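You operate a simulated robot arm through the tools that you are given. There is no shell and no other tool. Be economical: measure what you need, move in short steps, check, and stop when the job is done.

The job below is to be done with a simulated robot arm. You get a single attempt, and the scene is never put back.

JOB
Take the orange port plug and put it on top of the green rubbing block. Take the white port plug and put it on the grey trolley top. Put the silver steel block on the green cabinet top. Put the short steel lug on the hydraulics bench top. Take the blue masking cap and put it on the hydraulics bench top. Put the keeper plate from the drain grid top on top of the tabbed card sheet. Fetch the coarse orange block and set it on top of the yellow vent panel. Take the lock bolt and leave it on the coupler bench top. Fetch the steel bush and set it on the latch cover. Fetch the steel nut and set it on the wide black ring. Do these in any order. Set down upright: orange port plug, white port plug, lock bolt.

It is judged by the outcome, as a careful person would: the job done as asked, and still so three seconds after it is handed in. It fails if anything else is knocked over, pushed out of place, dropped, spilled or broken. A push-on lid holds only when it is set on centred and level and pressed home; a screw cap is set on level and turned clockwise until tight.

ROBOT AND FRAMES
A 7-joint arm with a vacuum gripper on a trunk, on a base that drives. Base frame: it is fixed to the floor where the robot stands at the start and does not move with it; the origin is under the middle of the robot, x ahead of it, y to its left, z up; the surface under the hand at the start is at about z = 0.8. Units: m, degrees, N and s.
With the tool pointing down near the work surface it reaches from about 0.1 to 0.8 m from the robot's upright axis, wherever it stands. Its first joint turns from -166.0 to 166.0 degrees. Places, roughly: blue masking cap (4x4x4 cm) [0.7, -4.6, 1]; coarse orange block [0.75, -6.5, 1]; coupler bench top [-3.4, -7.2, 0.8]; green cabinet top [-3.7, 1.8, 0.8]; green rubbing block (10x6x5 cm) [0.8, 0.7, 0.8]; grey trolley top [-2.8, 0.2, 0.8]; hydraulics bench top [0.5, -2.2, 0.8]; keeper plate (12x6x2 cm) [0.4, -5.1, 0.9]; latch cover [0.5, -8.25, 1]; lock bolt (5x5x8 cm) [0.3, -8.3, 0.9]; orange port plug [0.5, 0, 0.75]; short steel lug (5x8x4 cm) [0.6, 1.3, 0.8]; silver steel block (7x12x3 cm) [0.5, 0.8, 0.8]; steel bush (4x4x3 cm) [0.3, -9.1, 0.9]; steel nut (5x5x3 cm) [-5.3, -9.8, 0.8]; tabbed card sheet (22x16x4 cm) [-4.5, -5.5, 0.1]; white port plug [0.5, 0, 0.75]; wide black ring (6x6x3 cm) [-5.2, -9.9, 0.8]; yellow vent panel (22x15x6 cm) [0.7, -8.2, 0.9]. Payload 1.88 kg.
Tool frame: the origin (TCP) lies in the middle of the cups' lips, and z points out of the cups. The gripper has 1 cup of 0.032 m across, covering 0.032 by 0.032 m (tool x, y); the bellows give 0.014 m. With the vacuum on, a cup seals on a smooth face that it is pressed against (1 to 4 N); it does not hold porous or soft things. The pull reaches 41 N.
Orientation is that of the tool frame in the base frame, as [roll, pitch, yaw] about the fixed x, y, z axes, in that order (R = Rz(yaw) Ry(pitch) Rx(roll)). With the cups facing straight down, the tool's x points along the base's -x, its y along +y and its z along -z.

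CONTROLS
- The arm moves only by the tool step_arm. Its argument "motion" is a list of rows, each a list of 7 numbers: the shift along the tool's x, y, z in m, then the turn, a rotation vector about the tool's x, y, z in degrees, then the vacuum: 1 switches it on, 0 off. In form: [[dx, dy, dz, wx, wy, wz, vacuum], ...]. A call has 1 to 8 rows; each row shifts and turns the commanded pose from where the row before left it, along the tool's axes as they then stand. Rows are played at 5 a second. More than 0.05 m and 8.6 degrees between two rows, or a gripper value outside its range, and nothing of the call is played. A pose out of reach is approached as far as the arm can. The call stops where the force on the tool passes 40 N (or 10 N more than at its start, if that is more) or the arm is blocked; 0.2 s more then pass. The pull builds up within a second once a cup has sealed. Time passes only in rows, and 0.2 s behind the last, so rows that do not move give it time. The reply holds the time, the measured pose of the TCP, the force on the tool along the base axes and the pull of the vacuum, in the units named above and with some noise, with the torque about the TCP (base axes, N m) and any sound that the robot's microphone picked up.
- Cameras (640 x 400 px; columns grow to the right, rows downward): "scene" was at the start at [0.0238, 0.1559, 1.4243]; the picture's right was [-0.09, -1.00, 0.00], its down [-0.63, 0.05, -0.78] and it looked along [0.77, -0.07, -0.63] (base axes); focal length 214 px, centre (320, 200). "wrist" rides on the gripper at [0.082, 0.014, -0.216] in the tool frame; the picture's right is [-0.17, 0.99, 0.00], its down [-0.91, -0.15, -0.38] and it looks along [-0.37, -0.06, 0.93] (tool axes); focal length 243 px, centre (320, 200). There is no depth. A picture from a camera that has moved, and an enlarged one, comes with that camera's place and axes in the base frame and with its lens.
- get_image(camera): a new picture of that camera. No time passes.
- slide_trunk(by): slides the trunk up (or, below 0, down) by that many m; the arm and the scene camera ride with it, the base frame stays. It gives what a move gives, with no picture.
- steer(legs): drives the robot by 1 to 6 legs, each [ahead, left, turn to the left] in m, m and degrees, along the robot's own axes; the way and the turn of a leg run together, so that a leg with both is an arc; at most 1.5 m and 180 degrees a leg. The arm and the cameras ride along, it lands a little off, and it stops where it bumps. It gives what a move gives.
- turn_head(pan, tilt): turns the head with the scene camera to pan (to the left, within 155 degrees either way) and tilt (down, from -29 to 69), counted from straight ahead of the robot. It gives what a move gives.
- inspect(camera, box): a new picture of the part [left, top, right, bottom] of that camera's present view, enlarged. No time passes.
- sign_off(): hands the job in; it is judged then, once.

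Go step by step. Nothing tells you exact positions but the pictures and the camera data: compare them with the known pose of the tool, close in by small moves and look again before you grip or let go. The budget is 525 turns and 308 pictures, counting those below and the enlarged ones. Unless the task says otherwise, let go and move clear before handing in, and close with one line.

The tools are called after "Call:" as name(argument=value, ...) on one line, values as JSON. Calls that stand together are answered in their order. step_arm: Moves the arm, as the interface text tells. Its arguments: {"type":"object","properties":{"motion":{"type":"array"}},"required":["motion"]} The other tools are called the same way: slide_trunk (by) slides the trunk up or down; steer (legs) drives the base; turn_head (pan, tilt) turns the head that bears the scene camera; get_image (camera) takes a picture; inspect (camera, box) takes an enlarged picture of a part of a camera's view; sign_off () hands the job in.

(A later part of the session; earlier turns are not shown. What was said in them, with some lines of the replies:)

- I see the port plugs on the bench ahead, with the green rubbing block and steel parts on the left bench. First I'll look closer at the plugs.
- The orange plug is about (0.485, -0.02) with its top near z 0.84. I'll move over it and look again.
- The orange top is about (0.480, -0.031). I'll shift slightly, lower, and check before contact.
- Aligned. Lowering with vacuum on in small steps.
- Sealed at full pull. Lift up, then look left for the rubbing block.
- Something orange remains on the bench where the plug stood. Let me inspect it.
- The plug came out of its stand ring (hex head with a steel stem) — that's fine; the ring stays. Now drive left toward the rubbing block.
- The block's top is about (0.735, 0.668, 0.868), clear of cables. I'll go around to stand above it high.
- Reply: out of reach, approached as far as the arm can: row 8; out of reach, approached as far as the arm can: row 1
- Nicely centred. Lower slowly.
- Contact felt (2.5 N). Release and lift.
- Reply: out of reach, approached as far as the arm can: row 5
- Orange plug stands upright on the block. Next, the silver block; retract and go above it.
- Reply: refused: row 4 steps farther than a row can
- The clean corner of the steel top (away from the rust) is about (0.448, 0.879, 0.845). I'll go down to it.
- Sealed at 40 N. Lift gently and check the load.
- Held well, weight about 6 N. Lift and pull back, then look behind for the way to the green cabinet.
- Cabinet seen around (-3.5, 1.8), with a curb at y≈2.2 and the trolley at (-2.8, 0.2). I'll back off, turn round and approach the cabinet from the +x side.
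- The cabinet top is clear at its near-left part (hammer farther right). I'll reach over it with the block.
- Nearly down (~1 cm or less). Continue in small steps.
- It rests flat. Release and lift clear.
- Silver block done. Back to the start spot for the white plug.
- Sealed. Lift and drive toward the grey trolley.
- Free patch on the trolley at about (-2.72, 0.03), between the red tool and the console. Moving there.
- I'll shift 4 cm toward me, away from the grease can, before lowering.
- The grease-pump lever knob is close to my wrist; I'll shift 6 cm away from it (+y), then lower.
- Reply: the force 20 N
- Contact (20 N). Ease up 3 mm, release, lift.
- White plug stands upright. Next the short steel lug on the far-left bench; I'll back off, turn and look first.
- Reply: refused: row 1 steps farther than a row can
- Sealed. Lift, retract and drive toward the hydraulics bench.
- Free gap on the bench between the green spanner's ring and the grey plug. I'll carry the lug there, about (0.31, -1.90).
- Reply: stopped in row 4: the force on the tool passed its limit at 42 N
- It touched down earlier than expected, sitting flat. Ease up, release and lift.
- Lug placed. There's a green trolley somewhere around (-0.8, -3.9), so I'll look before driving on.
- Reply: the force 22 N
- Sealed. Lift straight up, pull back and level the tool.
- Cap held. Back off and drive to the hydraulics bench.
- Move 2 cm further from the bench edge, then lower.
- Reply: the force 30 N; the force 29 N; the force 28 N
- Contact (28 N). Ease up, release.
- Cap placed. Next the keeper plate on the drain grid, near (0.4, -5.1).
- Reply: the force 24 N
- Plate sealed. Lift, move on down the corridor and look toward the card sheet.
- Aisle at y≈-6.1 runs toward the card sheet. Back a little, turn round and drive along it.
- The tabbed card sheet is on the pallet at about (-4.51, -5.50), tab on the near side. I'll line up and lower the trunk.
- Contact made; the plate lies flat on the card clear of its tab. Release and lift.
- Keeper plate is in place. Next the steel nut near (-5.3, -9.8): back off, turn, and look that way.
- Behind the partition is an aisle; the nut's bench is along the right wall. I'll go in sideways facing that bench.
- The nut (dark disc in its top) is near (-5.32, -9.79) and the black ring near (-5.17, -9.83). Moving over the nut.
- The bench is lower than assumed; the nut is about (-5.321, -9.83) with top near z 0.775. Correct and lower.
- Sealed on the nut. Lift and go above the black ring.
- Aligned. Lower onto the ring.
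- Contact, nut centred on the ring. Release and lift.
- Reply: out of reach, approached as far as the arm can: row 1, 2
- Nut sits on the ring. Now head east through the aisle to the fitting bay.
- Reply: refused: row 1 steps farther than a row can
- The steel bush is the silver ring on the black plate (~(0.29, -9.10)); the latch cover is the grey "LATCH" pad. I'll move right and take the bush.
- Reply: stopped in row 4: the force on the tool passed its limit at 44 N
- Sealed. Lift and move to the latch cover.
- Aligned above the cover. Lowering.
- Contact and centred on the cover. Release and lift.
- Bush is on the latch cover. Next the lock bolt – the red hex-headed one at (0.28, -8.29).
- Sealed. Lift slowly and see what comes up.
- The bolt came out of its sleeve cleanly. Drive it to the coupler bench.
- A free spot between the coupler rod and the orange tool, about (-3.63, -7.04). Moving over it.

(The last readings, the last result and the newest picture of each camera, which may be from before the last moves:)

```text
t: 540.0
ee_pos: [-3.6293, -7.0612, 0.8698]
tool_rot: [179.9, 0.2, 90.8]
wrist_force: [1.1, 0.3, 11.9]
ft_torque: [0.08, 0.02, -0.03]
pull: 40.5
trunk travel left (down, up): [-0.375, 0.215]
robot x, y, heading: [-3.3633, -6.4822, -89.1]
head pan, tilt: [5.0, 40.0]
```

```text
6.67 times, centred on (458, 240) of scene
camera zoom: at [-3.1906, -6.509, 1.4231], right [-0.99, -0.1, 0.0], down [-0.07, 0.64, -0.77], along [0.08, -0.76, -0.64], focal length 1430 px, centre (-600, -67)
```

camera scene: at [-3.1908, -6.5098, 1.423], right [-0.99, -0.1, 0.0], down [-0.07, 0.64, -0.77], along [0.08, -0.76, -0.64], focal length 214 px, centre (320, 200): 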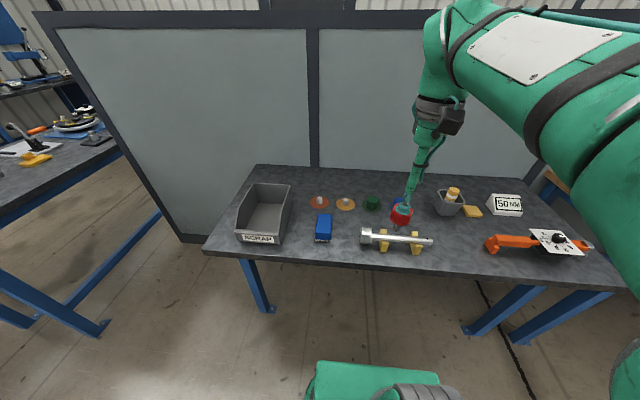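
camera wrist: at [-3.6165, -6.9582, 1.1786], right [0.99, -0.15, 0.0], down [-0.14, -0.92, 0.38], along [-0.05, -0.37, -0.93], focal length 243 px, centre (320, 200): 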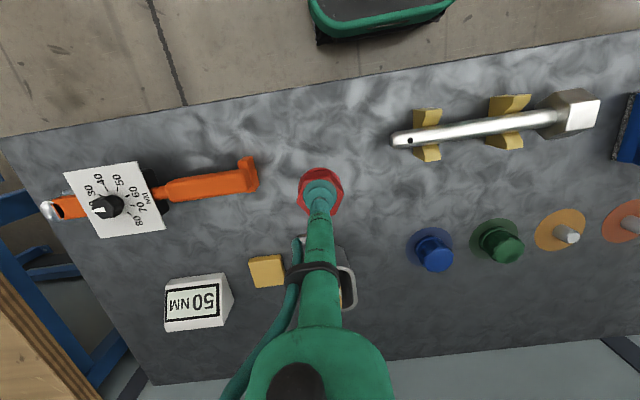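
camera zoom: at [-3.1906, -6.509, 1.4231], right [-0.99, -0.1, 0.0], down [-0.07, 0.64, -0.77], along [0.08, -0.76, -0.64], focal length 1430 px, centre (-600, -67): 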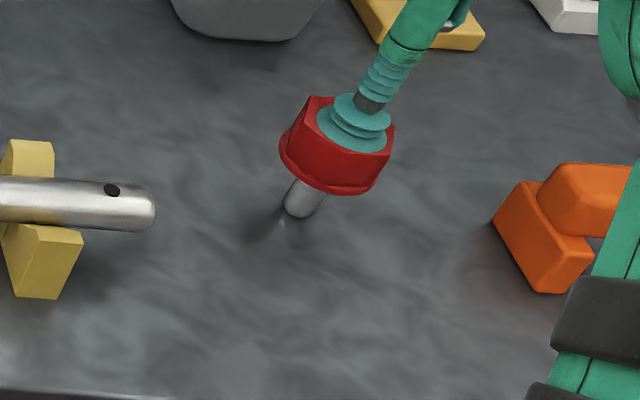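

Contact (12 N). Ease up 2 mm, release, and check it stands.

Call:
step_arm(motion=[[0, 0, -0.0015, 0, 0, 0, 1], [0, 0, 0, 0, 0, 0, 1]])

Call:
step_arm(motion=[[0, 0, 0, 0, 0, 0, 0], [0, 0, 0, 0, 0, 0, 0], [0, 0, 0, 0, 0, 0, 0], [0, 0, 0, 0, 0, 0, 0], [0, 0, -0.003, 0, 0, 0, 0], [0, 0, -0.004, 0, 0, 0, 0], [0, 0, -0.006, 0, 0, 0, 0]])

Call:
inspect(camera="scene", box=[410, 210, 506, 270])

```text
t: 540.6
ee_pos: [-3.6291, -7.0613, 0.87]
tool_rot: [179.8, 0.0, 90.8]
wrist_force: [-0.9, -1.4, 6.5]
ft_torque: [-0.12, 0.1, 0.01]
pull: 40.3
trunk travel left (down, up): [-0.375, 0.215]
robot x, y, heading: [-3.359, -6.4914, -89.2]
head pan, tilt: [5.0, 40.0]
```

```text
t: 542.2
ee_pos: [-3.6301, -7.0621, 0.8817]
tool_rot: [179.8, 0.1, 90.8]
wrist_force: [-0.7, 0.7, -0.2]
ft_torque: [0.0, 0.01, -0.01]
pull: 0.1
trunk travel left (down, up): [-0.375, 0.215]
robot x, y, heading: [-3.362, -6.4841, -89.1]
head pan, tilt: [5.0, 40.0]
```

```text
6.67 times, centred on (458, 240) of scene
camera zoom: at [-3.1909, -6.5099, 1.4229], right [-0.99, -0.1, 0.0], down [-0.07, 0.64, -0.77], along [0.08, -0.76, -0.64], focal length 1430 px, centre (-600, -67)
```

zoom: 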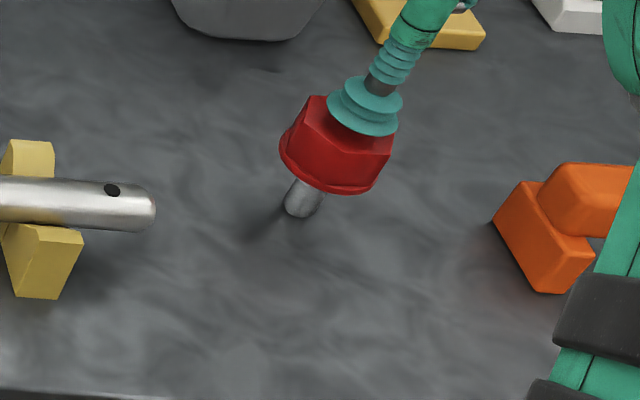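

It stands upright. Lift clear and check once more.

Call:
step_arm(motion=[[0, 0, -0.02, 0, 0, 0, 0], [0, 0, -0.04, 0, 0, 0, 0], [0, 0, -0.045, 0, 0, 0, 0], [0, 0, -0.045, 0, 0, 0, 0], [0, 0, -0.045, 0, 0, 0, 0]])

Call:
step_arm(motion=[[0.03, 0.03, 0, 0, 0, 0, 0], [0.03, 0.03, 0, 0, 0, 0, 0], [0.03, 0.03, 0, 0, 0, 0, 0], [0.03, 0.03, 0, 0, 0, 0, 0], [0.03, 0.03, 0, 0, 0, 0, 0], [0.03, 0.03, 0, 0, 0, 0, 0], [0, 0.045, 0, 0, 0, 0, 0], [0, 0.045, 0, 0, 0, 0, 0]])

Call:
inspect(camera="scene", box=[370, 190, 530, 290])

```text
t: 543.4
ee_pos: [-3.6296, -7.061, 1.0789]
tool_rot: [179.9, 0.1, 90.7]
wrist_force: [-0.3, 0.2, 0.0]
ft_torque: [0.01, 0.02, 0.0]
pull: 0.1
trunk travel left (down, up): [-0.375, 0.215]
robot x, y, heading: [-3.3591, -6.4884, -88.9]
head pan, tilt: [5.0, 40.0]
```

```text
t: 545.2
ee_pos: [-3.3627, -6.8783, 1.0778]
tool_rot: [179.8, 0.0, 90.6]
wrist_force: [-0.8, 0.1, 0.1]
ft_torque: [-0.05, -0.03, 0.0]
pull: 0.0
trunk travel left (down, up): [-0.375, 0.215]
robot x, y, heading: [-3.364, -6.4851, -89.0]
head pan, tilt: [5.0, 40.0]
```

```text
4.00 times, centred on (450, 240) of scene
camera zoom: at [-3.1911, -6.51, 1.423], right [-0.99, -0.1, 0.0], down [-0.07, 0.64, -0.77], along [0.08, -0.76, -0.64], focal length 858 px, centre (-200, 40)
```

zoom: 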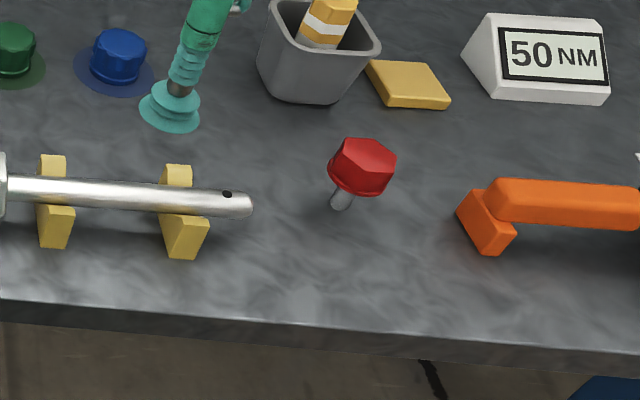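

Lock bolt done. Now the coarse orange block near (0.75, -6.5).

Call:
steer(legs=[[-0.22, 0, 0], [0, 0, 89], [1.4, 0, 0], [1.35, 0, 0], [0.3, -0.2, 0]])

Call:
turn_head(pan=10, tilt=28)

Call:
get_image(camera="scene")

```text
t: 565.5
ee_pos: [0.0644, -6.5227, 1.0785]
tool_rot: [179.8, 0.1, 178.7]
wrist_force: [0.1, -0.4, -0.1]
ft_torque: [0.0, -0.01, -0.02]
pull: 0.0
trunk travel left (down, up): [-0.375, 0.215]
robot x, y, heading: [-0.327, -6.507, -1.2]
head pan, tilt: [5.0, 40.0]
```

```text
t: 566.2
ee_pos: [0.0658, -6.5225, 1.0787]
tool_rot: [179.7, 0.1, 178.7]
wrist_force: [-0.7, 1.5, 0.7]
ft_torque: [-0.03, 0.01, 0.01]
pull: 0.0
trunk travel left (down, up): [-0.375, 0.215]
robot x, y, heading: [-0.3308, -6.5075, -1.4]
head pan, tilt: [10.0, 28.0]
```

```text
106 pictures are left
camera scene: at [-0.2935, -6.3276, 1.4414], right [0.15, -0.99, 0.0], down [-0.46, -0.07, -0.88], along [0.87, 0.14, -0.47], focal length 214 px, centre (320, 200)
```

scene: 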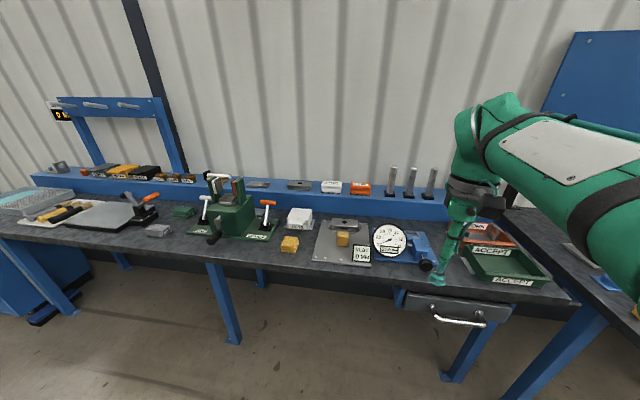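

Call:
inspect(camera="scene", box=[280, 160, 440, 260])

Call:
steer(legs=[[0.18, 0.05, 1.4]])

Call:
get_image(camera="wrist")

Call:
inspect(camera="scene", box=[320, 140, 480, 240])

```text
4.00 times, centred on (360, 210) of scene
camera zoom: at [-0.2935, -6.3276, 1.4414], right [0.15, -0.99, 0.0], down [-0.46, -0.07, -0.88], along [0.87, 0.14, -0.47], focal length 858 px, centre (160, 160)
```

zoom: 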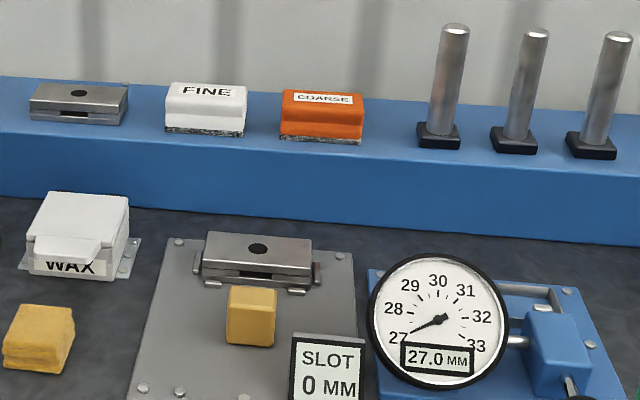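

```text
t: 567.7
ee_pos: [0.245, -6.4634, 1.0781]
tool_rot: [179.8, 0.1, -179.5]
wrist_force: [0.0, 0.1, 0.9]
ft_torque: [-0.03, -0.02, 0.01]
pull: 0.0
trunk travel left (down, up): [-0.375, 0.215]
robot x, y, heading: [-0.1459, -6.4581, 0.6]
head pan, tilt: [10.0, 28.0]
```

```text
104 pictures are left
camera wrist: at [0.1625, -6.4509, 1.2939], right [0.16, 0.99, 0.0], down [0.92, -0.15, 0.38], along [0.37, -0.06, -0.93], focal length 243 px, centre (320, 200)
```

wrist: 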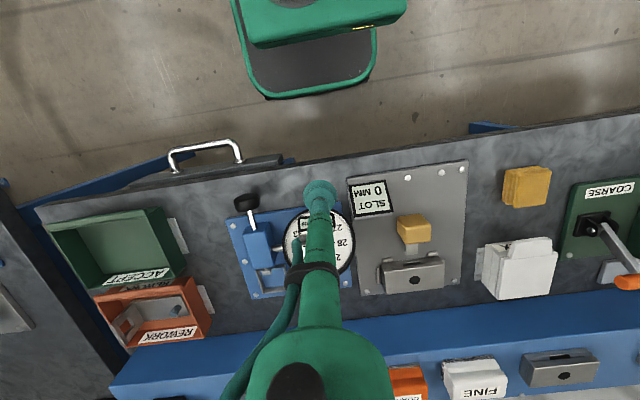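

```text
4.00 times, centred on (400, 190) of scene
camera zoom: at [-0.121, -6.2787, 1.4415], right [0.18, -0.98, 0.0], down [-0.46, -0.09, -0.88], along [0.87, 0.16, -0.47], focal length 858 px, centre (0, 240)
```

zoom: 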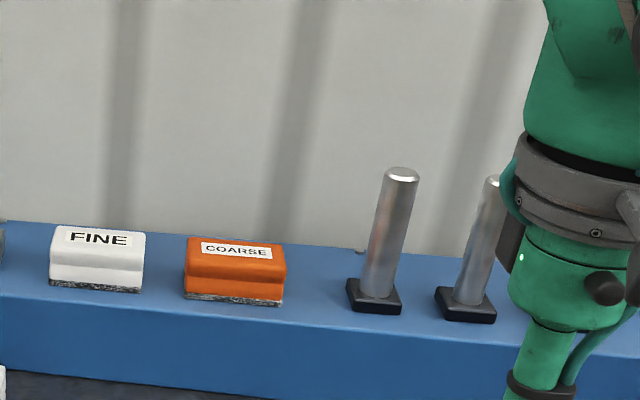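

The orange "COARSE" block has a smooth top and sits on the blue beam at about (0.71, -6.38), with steel pins to its right. I'll line up straight ahead and raise the trunk.

Call:
steer(legs=[[0, 0.1, -0.6], [0.1, 0, 0]])

Call:
slide_trunk(by=0.2)

Call:
step_arm(motion=[[-0.045, 0, 0, 0, 0, 0, 0], [-0.045, 0, 0, 0, 0, 0, 0], [-0.045, 0, 0, 0, 0, 0, 0], [-0.045, 0, 0, 0, 0, 0, 0], [-0.045, 0, 0, 0, 0, 0, 0]])

Call:
get_image(camera="wrist")

Call:
get_image(camera="scene")

```text
t: 569.6
ee_pos: [0.3439, -6.3666, 1.0783]
tool_rot: [179.8, 0.0, 179.9]
wrist_force: [-1.0, 0.0, -0.2]
ft_torque: [0.0, -0.01, 0.0]
pull: 0.1
trunk travel left (down, up): [-0.375, 0.215]
robot x, y, heading: [-0.0492, -6.3615, 0.3]
head pan, tilt: [10.0, 28.0]
```

```text
t: 571.8
ee_pos: [0.3424, -6.3673, 1.2774]
tool_rot: [179.8, 0.2, 180.0]
wrist_force: [0.0, -0.1, -0.2]
ft_torque: [0.0, -0.02, 0.01]
pull: 0.1
trunk travel left (down, up): [-0.575, 0.015]
robot x, y, heading: [-0.0484, -6.3599, 0.3]
head pan, tilt: [10.0, 28.0]
```

```text
t: 573.0
ee_pos: [0.5679, -6.3682, 1.2797]
tool_rot: [179.8, 0.0, 179.8]
wrist_force: [-0.6, 0.6, -0.4]
ft_torque: [-0.01, -0.04, 0.04]
pull: 0.0
trunk travel left (down, up): [-0.575, 0.015]
robot x, y, heading: [-0.0492, -6.3627, -0.2]
head pan, tilt: [10.0, 28.0]
```

```text
102 pictures are left
camera wrist: at [0.4861, -6.3554, 1.4951], right [0.17, 0.99, 0.0], down [0.91, -0.16, 0.37], along [0.37, -0.06, -0.93], focal length 243 px, centre (320, 200)
```

wrist: 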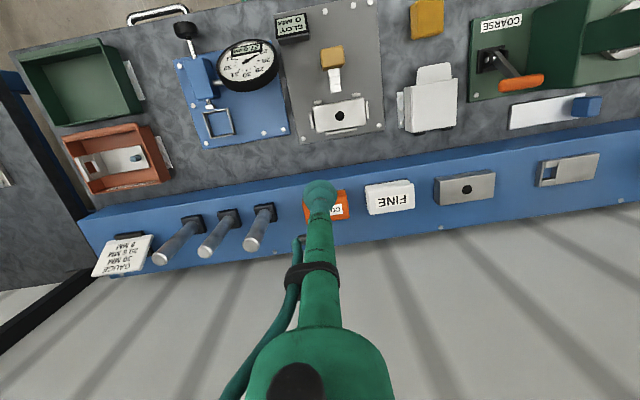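

```text
101 pictures are left
camera scene: at [-0.0182, -6.179, 1.6414], right [0.17, -0.98, 0.0], down [-0.46, -0.08, -0.88], along [0.87, 0.15, -0.47], focal length 214 px, centre (320, 200)
```

scene: 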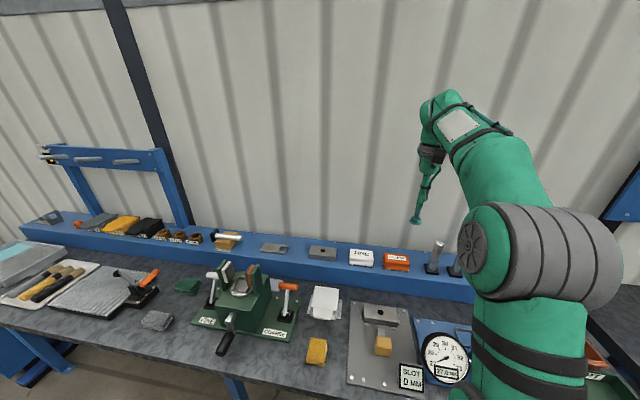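

Call:
step_arm(motion=[[-0.045, -0.003, 0, 0, 0, 0, 0], [-0.045, -0.003, 0, 0, 0, 0, 0], [-0.045, -0.003, 0.01, 0, 0, 0, 0], [-0.005, 0, 0.045, 0, 0, 0, 0], [0, 0, 0.045, 0, 0, 0, 0], [0, 0, 0.045, 0, 0, 0, 0], [0, 0, 0.045, 0, 0, 0, 0], [0, 0, 0.02, 0, 0, 0, 0]])

Call:
inspect(camera="wrist", box=[200, 120, 420, 258])

Call:
inspect(camera="scene", box=[340, 190, 500, 290])

```text
t: 574.8
ee_pos: [0.6808, -6.3688, 1.0412]
tool_rot: [179.9, 0.1, 179.8]
wrist_force: [1.0, -0.1, -0.2]
ft_torque: [0.0, 0.03, 0.02]
pull: 0.0
out of reach, approached as far as the arm can: row 3
trunk travel left (down, up): [-0.575, 0.015]
robot x, y, heading: [-0.0497, -6.3548, -0.0]
head pan, tilt: [10.0, 28.0]
```

```text
2.90 times, centred on (310, 189) of wrist
camera zoom: at [0.6005, -6.3561, 1.2575], right [0.17, 0.99, 0.0], down [0.91, -0.16, 0.38], along [0.37, -0.06, -0.93], focal length 703 px, centre (349, 232)
```

zoom: 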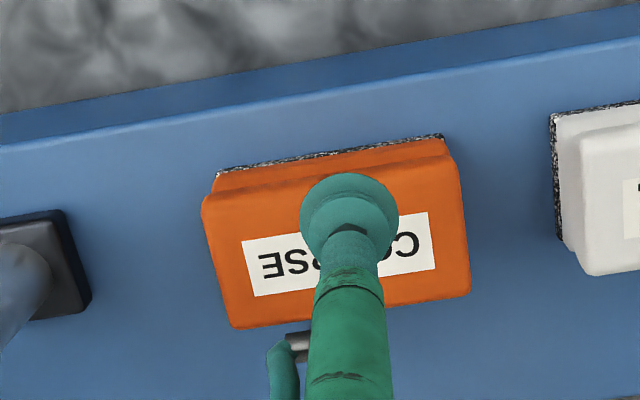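

```text
4.00 times, centred on (420, 240) of scene
camera zoom: at [-0.0187, -6.179, 1.6415], right [0.17, -0.98, 0.0], down [-0.46, -0.08, -0.88], along [0.87, 0.15, -0.47], focal length 858 px, centre (-80, 40)
```

zoom: 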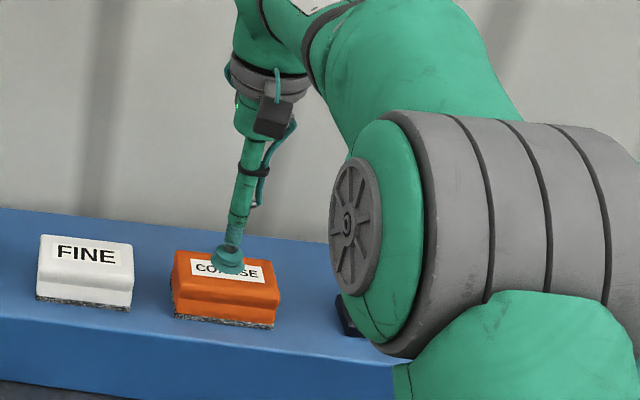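

Call:
step_arm(motion=[[-0.03, -0.009, 0.005, 0, 0, 0, 0], [0, 0, 0.015, 0, 0, 0, 0], [0, 0, 0, 0, 0, 0, 0]])

Call:
inspect(camera="wrist", box=[200, 120, 420, 258])

Call:
inspect(camera="scene", box=[340, 210, 436, 270])

```text
t: 575.6
ee_pos: [0.7122, -6.3775, 1.0198]
tool_rot: [179.8, 0.1, 179.9]
wrist_force: [-0.3, 0.7, 0.5]
ft_torque: [0.01, -0.02, -0.03]
pull: 0.0
trunk travel left (down, up): [-0.575, 0.015]
robot x, y, heading: [-0.0437, -6.3584, 0.2]
head pan, tilt: [10.0, 28.0]
```

```text
2.90 times, centred on (310, 189) of wrist
camera zoom: at [0.6308, -6.3648, 1.2362], right [0.17, 0.99, 0.0], down [0.91, -0.16, 0.38], along [0.37, -0.06, -0.93], focal length 703 px, centre (349, 232)
```

zoom: 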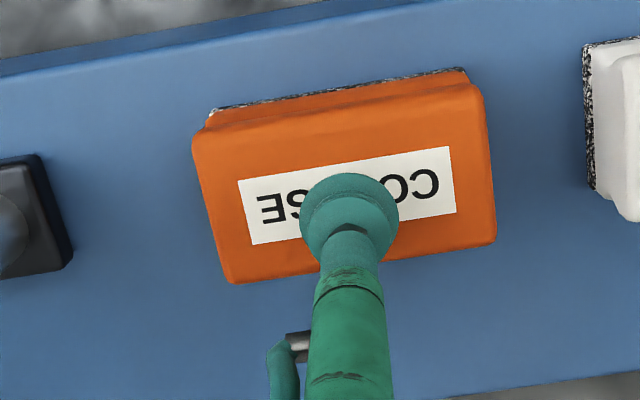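

```text
6.67 times, centred on (388, 240) of scene
camera zoom: at [-0.0193, -6.179, 1.6415], right [0.17, -0.98, 0.0], down [-0.46, -0.08, -0.88], along [0.87, 0.15, -0.47], focal length 1430 px, centre (-133, -67)
```

zoom: 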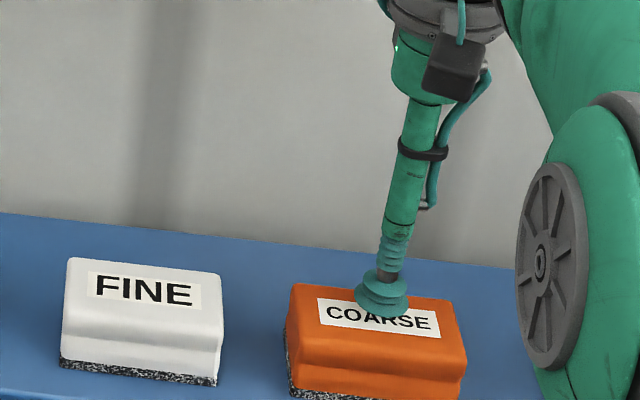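

Call:
step_arm(motion=[[0, 0, 0.012, 0, 0, 0, 1], [0, 0, 0.006, 0, 0, 0, 1], [0, 0, 0.004, 0, 0, 0, 1], [0, 0, 0, 0, 0, 0, 1]])

Call:
step_arm(motion=[[0, 0, 0.004, 0, 0, 0, 1], [0, 0, 0, 0, 0, 0, 1], [0, 0, 0, 0, 0, 0, 1]])

```text
t: 576.6
ee_pos: [0.7125, -6.379, 1.0047]
tool_rot: [179.8, 0.7, 179.9]
wrist_force: [4.9, 2.1, 29.1]
ft_torque: [-0.11, 0.01, -0.23]
pull: 40.7
trunk travel left (down, up): [-0.575, 0.015]
robot x, y, heading: [-0.0467, -6.3589, -0.1]
head pan, tilt: [10.0, 28.0]
```

```text
t: 577.4
ee_pos: [0.7128, -6.3784, 0.9975]
tool_rot: [179.8, 0.4, 179.9]
wrist_force: [9.7, 1.9, 26.6]
ft_torque: [-0.15, 0.03, 0.03]
pull: 40.9
trunk travel left (down, up): [-0.575, 0.015]
robot x, y, heading: [-0.0474, -6.3548, 0.1]
head pan, tilt: [10.0, 28.0]
```

Sealed. Lift and pull back.

Call:
step_arm(motion=[[0, 0, -0.015, 0, 0, 0, 1], [0, 0, -0.03, 0, 0, 0, 1], [0, 0, -0.04, 0, 0, 0, 1], [0.03, 0, -0.03, 0, 0, 0, 1], [0.045, 0, 0, 0, 0, 0, 1], [0.045, 0, 0, 0, 0, 0, 1], [0.045, 0, 0, 0, 0, 0, 1], [0.045, 0, 0, 0, 0, 0, 1]])

Call:
step_arm(motion=[[0.045, 0, 0, 0, 0, 0, 1], [0.045, 0, 0, 0, 0, 0, 1], [0.03, 0, 0, 0, 0, 0, 1]])

Call:
get_image(camera="scene")

```text
t: 579.2
ee_pos: [0.5009, -6.379, 1.1116]
tool_rot: [179.8, 0.0, 179.8]
wrist_force: [0.4, -0.3, -2.6]
ft_torque: [-0.02, -0.04, 0.0]
pull: 40.3
trunk travel left (down, up): [-0.575, 0.015]
robot x, y, heading: [-0.0491, -6.3552, -0.3]
head pan, tilt: [10.0, 28.0]
```

```text
t: 580.0
ee_pos: [0.3818, -6.3767, 1.112]
tool_rot: [179.8, 0.2, 179.9]
wrist_force: [-0.8, 0.3, -1.6]
ft_torque: [0.02, 0.0, 0.01]
pull: 40.8
trunk travel left (down, up): [-0.575, 0.015]
robot x, y, heading: [-0.0469, -6.3592, -0.2]
head pan, tilt: [10.0, 28.0]
```

```text
96 pictures are left
camera scene: at [-0.0192, -6.179, 1.6415], right [0.17, -0.98, 0.0], down [-0.46, -0.08, -0.88], along [0.87, 0.15, -0.47], focal length 214 px, centre (320, 200)
```

scene: 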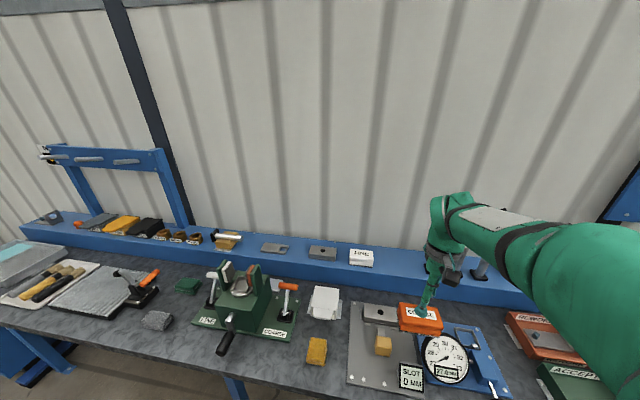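

Block held. Drive to the fitting bay and line up with the yellow vent panel (~(0.645, -8.2)).

Call:
steer(legs=[[-0.2, 0, 0], [0, -0.95, 0], [0, -0.9, 0], [0.1, 0, 0]])

Call:
turn_head(pan=10, tilt=35)

Call:
get_image(camera="scene")

Call:
get_image(camera="wrist")

```text
t: 591.3
ee_pos: [0.2902, -8.2443, 1.1119]
tool_rot: [179.8, -0.1, 179.9]
wrist_force: [-0.1, -0.6, -1.9]
ft_torque: [0.01, 0.0, -0.01]
pull: 41.2
trunk travel left (down, up): [-0.575, 0.015]
robot x, y, heading: [-0.1353, -8.2267, -0.0]
head pan, tilt: [10.0, 28.0]
```

```text
t: 592.0
ee_pos: [0.2909, -8.2437, 1.1112]
tool_rot: [179.8, 0.0, 179.8]
wrist_force: [-0.7, -0.2, -1.2]
ft_torque: [0.02, 0.0, -0.01]
pull: 41.1
trunk travel left (down, up): [-0.575, 0.015]
robot x, y, heading: [-0.1376, -8.2261, -0.1]
head pan, tilt: [10.0, 35.0]
```

```text
95 pictures are left
camera scene: at [-0.1134, -8.0469, 1.6305], right [0.17, -0.98, 0.0], down [-0.56, -0.1, -0.82], along [0.81, 0.14, -0.57], focal length 214 px, centre (320, 200)
```

scene: 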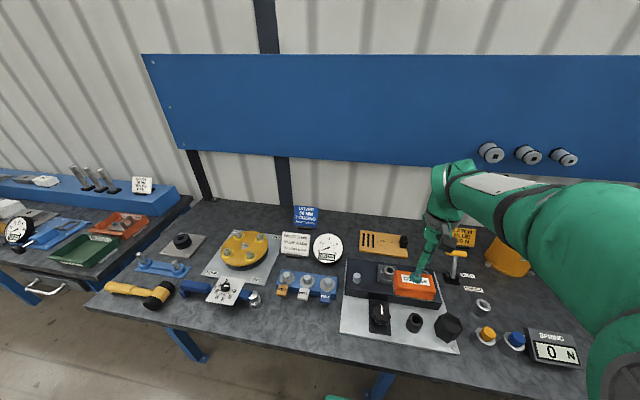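

```text
94 pictures are left
camera wrist: at [0.2097, -8.2313, 1.3272], right [0.17, 0.99, 0.0], down [0.91, -0.16, 0.37], along [0.37, -0.06, -0.93], focal length 243 px, centre (320, 200)
```

wrist: 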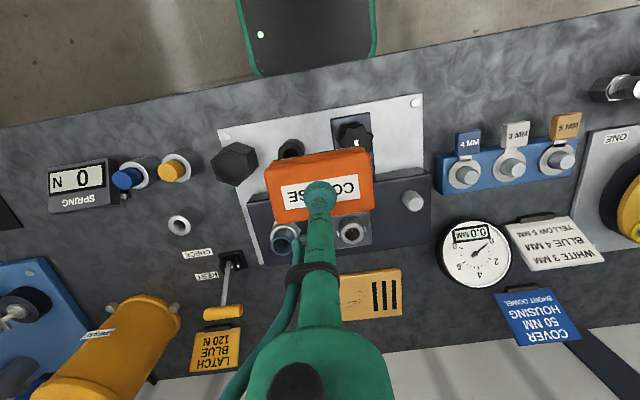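

Call:
step_arm(motion=[[-0.045, 0.008, 0, 0, 0, 0, 1], [-0.045, 0.008, 0, 0, 0, 0, 1], [-0.045, 0.008, 0, 0, 0, 0, 1], [-0.045, 0.008, 0, 0, 0, 0, 1], [-0.045, 0.008, 0, 0, 0, 0, 1], [-0.045, 0.008, 0, 0, 0, 0, 1], [-0.03, 0, 0, 0, 0, 0, 1], [0, 0, 0, 0, 0, 0, 1]])

Call:
get_image(camera="wrist")

Call:
inspect(camera="scene", box=[320, 190, 480, 290])

```text
t: 593.8
ee_pos: [0.5899, -8.1975, 1.1112]
tool_rot: [179.8, 0.0, 180.0]
wrist_force: [0.1, 0.8, -1.9]
ft_torque: [-0.03, 0.01, -0.02]
pull: 40.5
trunk travel left (down, up): [-0.575, 0.015]
robot x, y, heading: [-0.1363, -8.2288, 0.0]
head pan, tilt: [10.0, 35.0]
```

```text
93 pictures are left
camera wrist: at [0.5097, -8.1855, 1.3278], right [0.17, 0.99, 0.0], down [0.91, -0.16, 0.38], along [0.37, -0.06, -0.93], focal length 243 px, centre (320, 200)
```

wrist: 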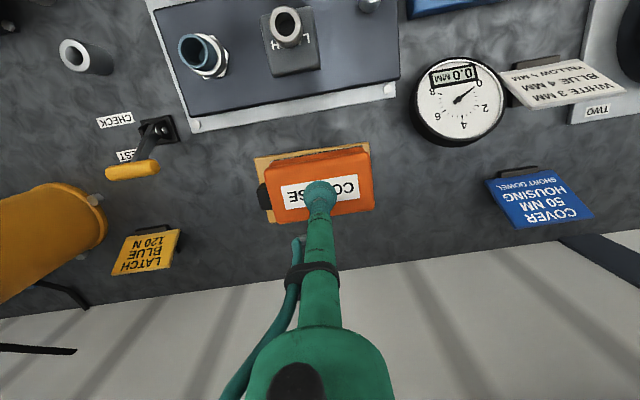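

```text
4.00 times, centred on (400, 240) of scene
camera zoom: at [-0.1132, -8.0469, 1.6305], right [0.17, -0.98, 0.0], down [-0.56, -0.1, -0.82], along [0.81, 0.14, -0.57], focal length 858 px, centre (0, 40)
```

zoom: 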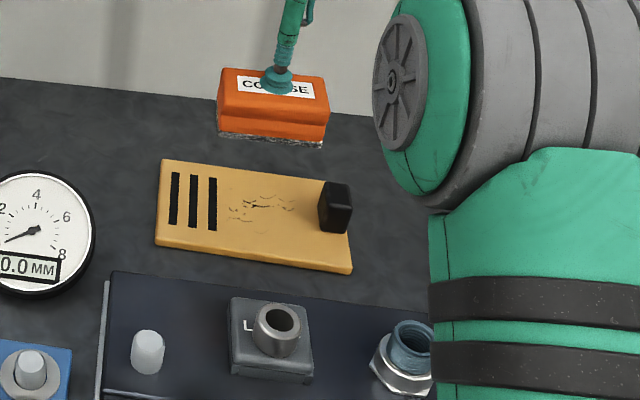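

Call:
step_arm(motion=[[-0.01, 0, 0.045, 0, 0, 0, 1], [-0.02, 0, 0.04, 0, 0, 0, 1], [-0.02, 0.002, 0.03, 0, 0, 0, 1], [-0.015, 0, 0.01, 0, 0, 0, 1], [0, 0, 0, 0, 0, 0, 1]])

Call:
get_image(camera="wrist")

Call:
inspect(camera="scene", box=[330, 200, 450, 275])

```text
t: 595.0
ee_pos: [0.6575, -8.1951, 0.986]
tool_rot: [179.8, 0.1, 179.9]
wrist_force: [0.3, -0.8, -1.6]
ft_torque: [-0.02, 0.0, 0.01]
pull: 40.5
trunk travel left (down, up): [-0.575, 0.015]
robot x, y, heading: [-0.1387, -8.2272, -0.1]
head pan, tilt: [10.0, 35.0]
```

```text
91 pictures are left
camera wrist: at [0.5758, -8.1821, 1.2024], right [0.17, 0.99, 0.0], down [0.91, -0.16, 0.38], along [0.37, -0.06, -0.93], focal length 243 px, centre (320, 200)
```

wrist: 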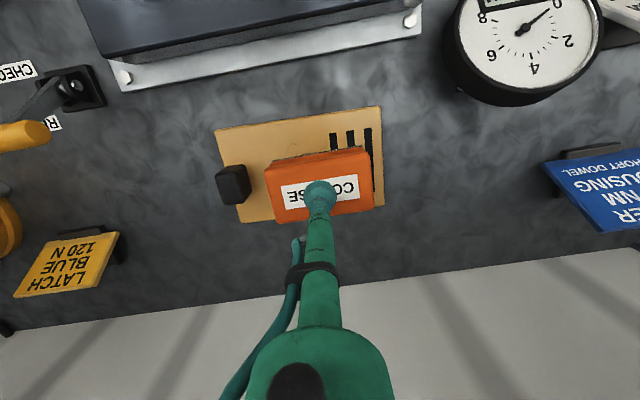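

```text
5.33 times, centred on (390, 238) of scene
camera zoom: at [-0.1131, -8.0468, 1.6305], right [0.17, -0.98, 0.0], down [-0.56, -0.1, -0.82], along [0.81, 0.14, -0.57], focal length 1144 px, centre (-53, 0)
```

zoom: 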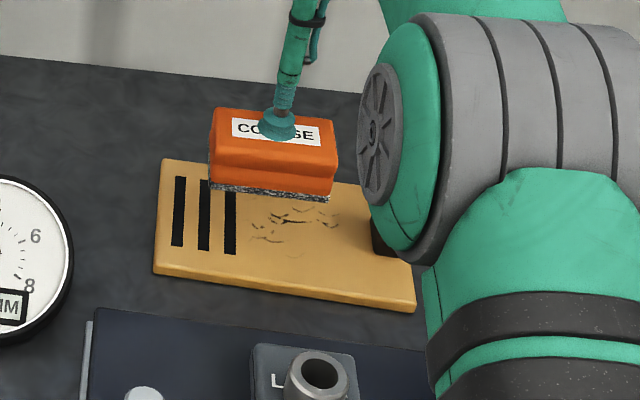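

Call:
step_arm(motion=[[0, -0.004, 0.02, 0, 0, 0, 1], [0, 0, 0.012, 0, 0, 0, 1], [0, 0, 0, 0, 0, 0, 1]])

Call:
inspect(camera="scene", box=[330, 200, 450, 275])

Call:
step_arm(motion=[[0, 0, 0.004, 0, 0, 0, 1], [0, 0, 0, 0, 0, 0, 1]])

Call:
step_arm(motion=[[0, 0, 0.004, 0, 0, 0, 1], [0, 0, 0, 0, 0, 0, 1]])

```text
t: 595.8
ee_pos: [0.6572, -8.1971, 0.9536]
tool_rot: [179.7, 0.1, 179.9]
wrist_force: [0.1, 0.1, -2.2]
ft_torque: [0.01, 0.01, -0.02]
pull: 40.7
trunk travel left (down, up): [-0.575, 0.015]
robot x, y, heading: [-0.1384, -8.2258, -0.1]
head pan, tilt: [10.0, 35.0]
```

```text
5.33 times, centred on (390, 238) of scene
camera zoom: at [-0.1133, -8.0468, 1.6305], right [0.17, -0.98, 0.0], down [-0.56, -0.1, -0.82], along [0.81, 0.14, -0.57], focal length 1144 px, centre (-53, 0)
```

zoom: 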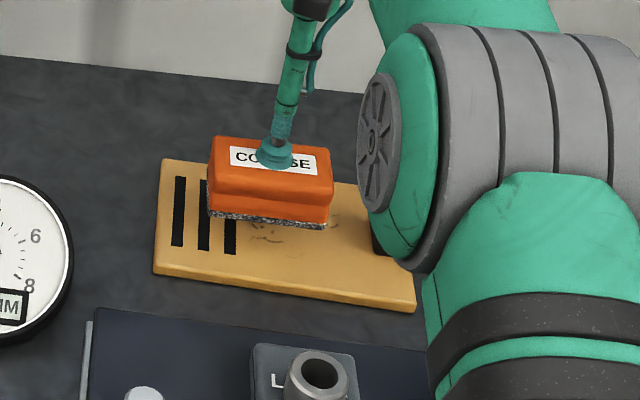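

```text
t: 596.4
ee_pos: [0.657, -8.1968, 0.9504]
tool_rot: [179.7, 0.0, 179.8]
wrist_force: [-0.1, -0.2, -2.6]
ft_torque: [0.0, -0.02, 0.01]
pull: 41.0
trunk travel left (down, up): [-0.575, 0.015]
robot x, y, heading: [-0.1361, -8.2235, 0.1]
head pan, tilt: [10.0, 35.0]
```

```text
t: 597.0
ee_pos: [0.6558, -8.1976, 0.9459]
tool_rot: [179.8, 0.0, 179.9]
wrist_force: [0.1, -0.2, -1.0]
ft_torque: [0.0, -0.02, 0.02]
pull: 40.8
trunk travel left (down, up): [-0.575, 0.015]
robot x, y, heading: [-0.1373, -8.2273, 0.1]
head pan, tilt: [10.0, 35.0]
```

Call:
step_arm(motion=[[0, 0, 0.004, 0, 0, 0, 1], [0, 0, 0, 0, 0, 0, 1]])

Call:
step_arm(motion=[[0, 0, 0.003, 0, 0, 0, 1], [0, 0, 0, 0, 0, 0, 1]])

Call:
step_arm(motion=[[0, 0, 0.003, 0, 0, 0, 1], [0, 0, 0, 0, 0, 0, 1]])

Call:
inspect(camera="scene", box=[330, 200, 450, 275])

```text
t: 597.6
ee_pos: [0.6569, -8.1989, 0.9424]
tool_rot: [179.8, 0.0, 180.0]
wrist_force: [0.5, 0.5, -2.4]
ft_torque: [0.04, -0.01, 0.0]
pull: 41.3
trunk travel left (down, up): [-0.575, 0.015]
robot x, y, heading: [-0.1347, -8.2261, -0.0]
head pan, tilt: [10.0, 35.0]
```

```text
t: 598.2
ee_pos: [0.6551, -8.1987, 0.9398]
tool_rot: [179.8, 0.0, 180.0]
wrist_force: [0.2, -0.4, -1.0]
ft_torque: [-0.01, -0.01, -0.01]
pull: 40.7
trunk travel left (down, up): [-0.575, 0.015]
robot x, y, heading: [-0.1391, -8.2226, -0.1]
head pan, tilt: [10.0, 35.0]
```

```text
t: 598.8
ee_pos: [0.656, -8.1981, 0.9371]
tool_rot: [179.8, 0.0, 179.9]
wrist_force: [0.4, 0.0, -2.0]
ft_torque: [0.01, -0.07, 0.03]
pull: 40.7
trunk travel left (down, up): [-0.575, 0.015]
robot x, y, heading: [-0.1377, -8.2265, 0.1]
head pan, tilt: [10.0, 35.0]
```

```text
5.33 times, centred on (390, 238) of scene
camera zoom: at [-0.1132, -8.0468, 1.6305], right [0.17, -0.98, 0.0], down [-0.56, -0.1, -0.82], along [0.81, 0.14, -0.57], focal length 1144 px, centre (-53, 0)
```

zoom: 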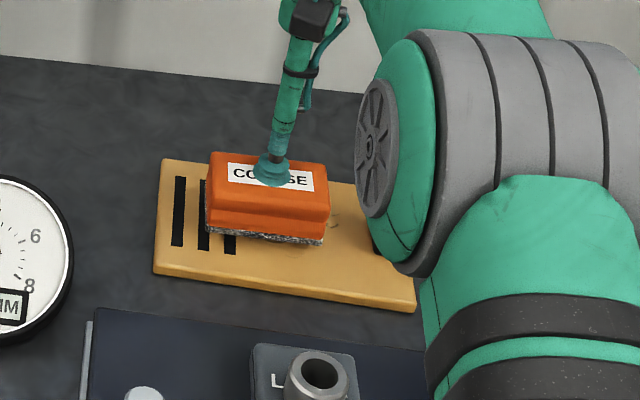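

Call:
step_arm(motion=[[0, 0, 0.004, 0, 0, 0, 1], [0, 0, 0, 0, 0, 0, 1]])

Call:
step_arm(motion=[[0, 0, 0.003, 0, 0, 0, 1], [0, 0, 0, 0, 0, 0, 1]])

Call:
step_arm(motion=[[0, 0, 0.003, 0, 0, 0, 1], [0, 0, 0, 0, 0, 0, 1]])

```text
t: 599.4
ee_pos: [0.6557, -8.1986, 0.9324]
tool_rot: [179.8, -0.1, 179.9]
wrist_force: [0.7, 0.9, -1.3]
ft_torque: [0.01, -0.01, 0.0]
pull: 40.4
trunk travel left (down, up): [-0.575, 0.015]
robot x, y, heading: [-0.1361, -8.2233, 0.1]
head pan, tilt: [10.0, 35.0]
```

```text
t: 600.0
ee_pos: [0.6559, -8.1984, 0.9294]
tool_rot: [179.7, 0.0, 179.9]
wrist_force: [0.9, 0.3, -1.7]
ft_torque: [0.03, -0.01, -0.01]
pull: 40.9
trunk travel left (down, up): [-0.575, 0.015]
robot x, y, heading: [-0.1375, -8.224, 0.3]
head pan, tilt: [10.0, 35.0]
```

```text
t: 600.6
ee_pos: [0.6569, -8.1989, 0.9267]
tool_rot: [179.8, 0.0, 179.9]
wrist_force: [0.3, 0.5, -1.6]
ft_torque: [0.01, 0.01, 0.0]
pull: 40.5
trunk travel left (down, up): [-0.575, 0.015]
robot x, y, heading: [-0.1381, -8.2246, 0.2]
head pan, tilt: [10.0, 35.0]
```

Call:
step_arm(motion=[[0, 0, 0.004, 0, 0, 0, 1], [0, 0, 0, 0, 0, 0, 1]])

Call:
step_arm(motion=[[0, 0, 0.003, 0, 0, 0, 1], [0, 0, 0, 0, 0, 0, 1]])

Call:
step_arm(motion=[[0, 0, 0.003, 0, 0, 0, 1], [0, 0, 0, 0, 0, 0, 1]])

Call:
inspect(camera="scene", box=[330, 200, 450, 275])

```text
t: 601.2
ee_pos: [0.6551, -8.1987, 0.9233]
tool_rot: [179.9, 0.2, 179.9]
wrist_force: [0.8, 0.0, -0.3]
ft_torque: [-0.05, 0.05, -0.03]
pull: 41.1
trunk travel left (down, up): [-0.575, 0.015]
robot x, y, heading: [-0.1373, -8.2257, 0.0]
head pan, tilt: [10.0, 35.0]
```

```text
t: 601.8
ee_pos: [0.6566, -8.199, 0.9218]
tool_rot: [179.9, 0.2, 179.8]
wrist_force: [-3.1, -1.2, 10.0]
ft_torque: [-0.04, 0.21, -0.07]
pull: 41.0
trunk travel left (down, up): [-0.575, 0.015]
robot x, y, heading: [-0.1361, -8.2269, -0.0]
head pan, tilt: [10.0, 35.0]
```

```text
t: 602.4
ee_pos: [0.6568, -8.1993, 0.9207]
tool_rot: [179.8, 0.4, 179.8]
wrist_force: [1.0, -3.8, 20.2]
ft_torque: [-0.07, 0.23, -0.06]
pull: 40.7
trunk travel left (down, up): [-0.575, 0.015]
robot x, y, heading: [-0.1417, -8.223, -0.1]
head pan, tilt: [10.0, 35.0]
```

```text
5.33 times, centred on (390, 238) of scene
camera zoom: at [-0.1153, -8.0472, 1.6307], right [0.17, -0.98, 0.0], down [-0.56, -0.1, -0.82], along [0.81, 0.14, -0.57], focal length 1144 px, centre (-53, 0)
```

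zoom: 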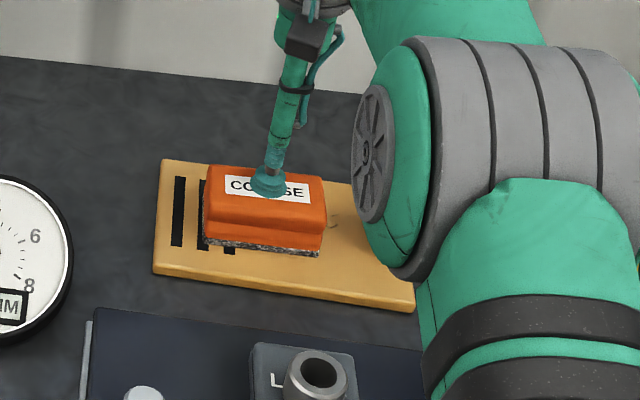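

Contact; the block rests on the panel. Ease, release, lift, and back away.

Call:
step_arm(motion=[[0, 0, -0.003, 0, 0, 0, 1], [0, 0, 0, 0, 0, 0, 0], [0, 0, 0, 0, 0, 0, 0], [0, 0, 0, 0, 0, 0, 0], [0, 0, -0.006, 0, 0, 0, 0], [0, 0, -0.02, 0, 0, 0, 0], [0, 0, -0.045, 0, 0, 0, 0], [0, 0, -0.045, 0, 0, 0, 0]])

Call:
step_arm(motion=[[0, 0, -0.045, 0, 0, 0, 0], [0.045, 0, -0.015, 0, 0, 0, 0], [0.045, 0, 0, 0, 0, 0, 0], [0.045, 0, 0, 0, 0, 0, 0], [0.045, 0, 0, 0, 0, 0, 0], [0.045, 0, 0, 0, 0, 0, 0], [0.045, 0, 0, 0, 0, 0, 0]])

Call:
get_image(camera="scene")

Call:
inspect(camera="scene", box=[320, 190, 480, 290])

```text
t: 604.2
ee_pos: [0.655, -8.2013, 1.0334]
tool_rot: [179.8, 0.0, 180.0]
wrist_force: [-0.2, -0.5, -0.7]
ft_torque: [-0.02, 0.02, -0.02]
pull: 0.0
trunk travel left (down, up): [-0.575, 0.015]
robot x, y, heading: [-0.1417, -8.2233, -0.2]
head pan, tilt: [10.0, 35.0]
```

```text
t: 605.8
ee_pos: [0.3862, -8.1969, 1.0951]
tool_rot: [179.7, 0.1, 179.8]
wrist_force: [0.3, 0.3, 1.2]
ft_torque: [0.04, 0.0, 0.01]
pull: 0.0
trunk travel left (down, up): [-0.575, 0.015]
robot x, y, heading: [-0.1389, -8.2244, 0.3]
head pan, tilt: [10.0, 35.0]
```

```text
86 pictures are left
camera scene: at [-0.1136, -8.0469, 1.6305], right [0.17, -0.98, 0.0], down [-0.56, -0.1, -0.82], along [0.81, 0.14, -0.57], focal length 214 px, centre (320, 200)
```

scene: 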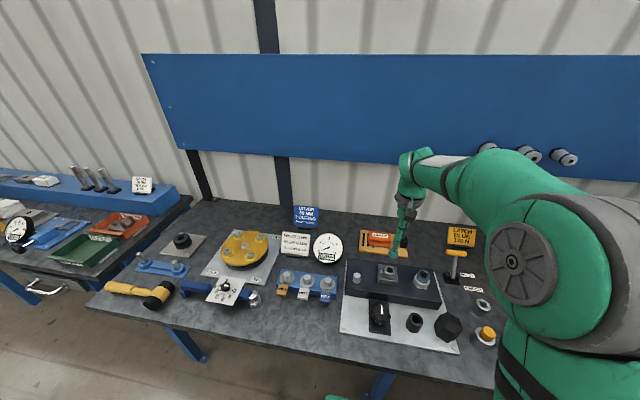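

```text
4.00 times, centred on (400, 240) of scene
camera zoom: at [-0.1136, -8.0469, 1.6305], right [0.17, -0.98, 0.0], down [-0.56, -0.1, -0.82], along [0.81, 0.14, -0.57], focal length 858 px, centre (0, 40)
```

zoom: 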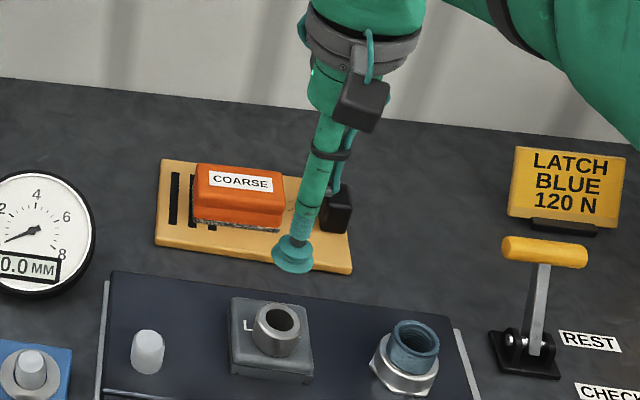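

All ten items are placed. I'll back clear and hand in.

Call:
steer(legs=[[-0.4, 0, 0]])

Call:
sign_off()

```text
t: 608.3
ee_pos: [-0.0116, -8.2005, 1.0934]
tool_rot: [179.9, 0.1, 179.3]
wrist_force: [0.6, 0.5, 0.2]
ft_torque: [0.02, 0.02, -0.04]
pull: 0.1
trunk travel left (down, up): [-0.575, 0.015]
robot x, y, heading: [-0.5359, -8.2249, -0.3]
head pan, tilt: [10.0, 35.0]
```

```text
The job is handed in.
```

All ten items were set down where the job asked, with the orange plug, white plug and lock bolt left standing upright; I checked each in the pictures after letting go and did not look at the earlier ones again before handing in.
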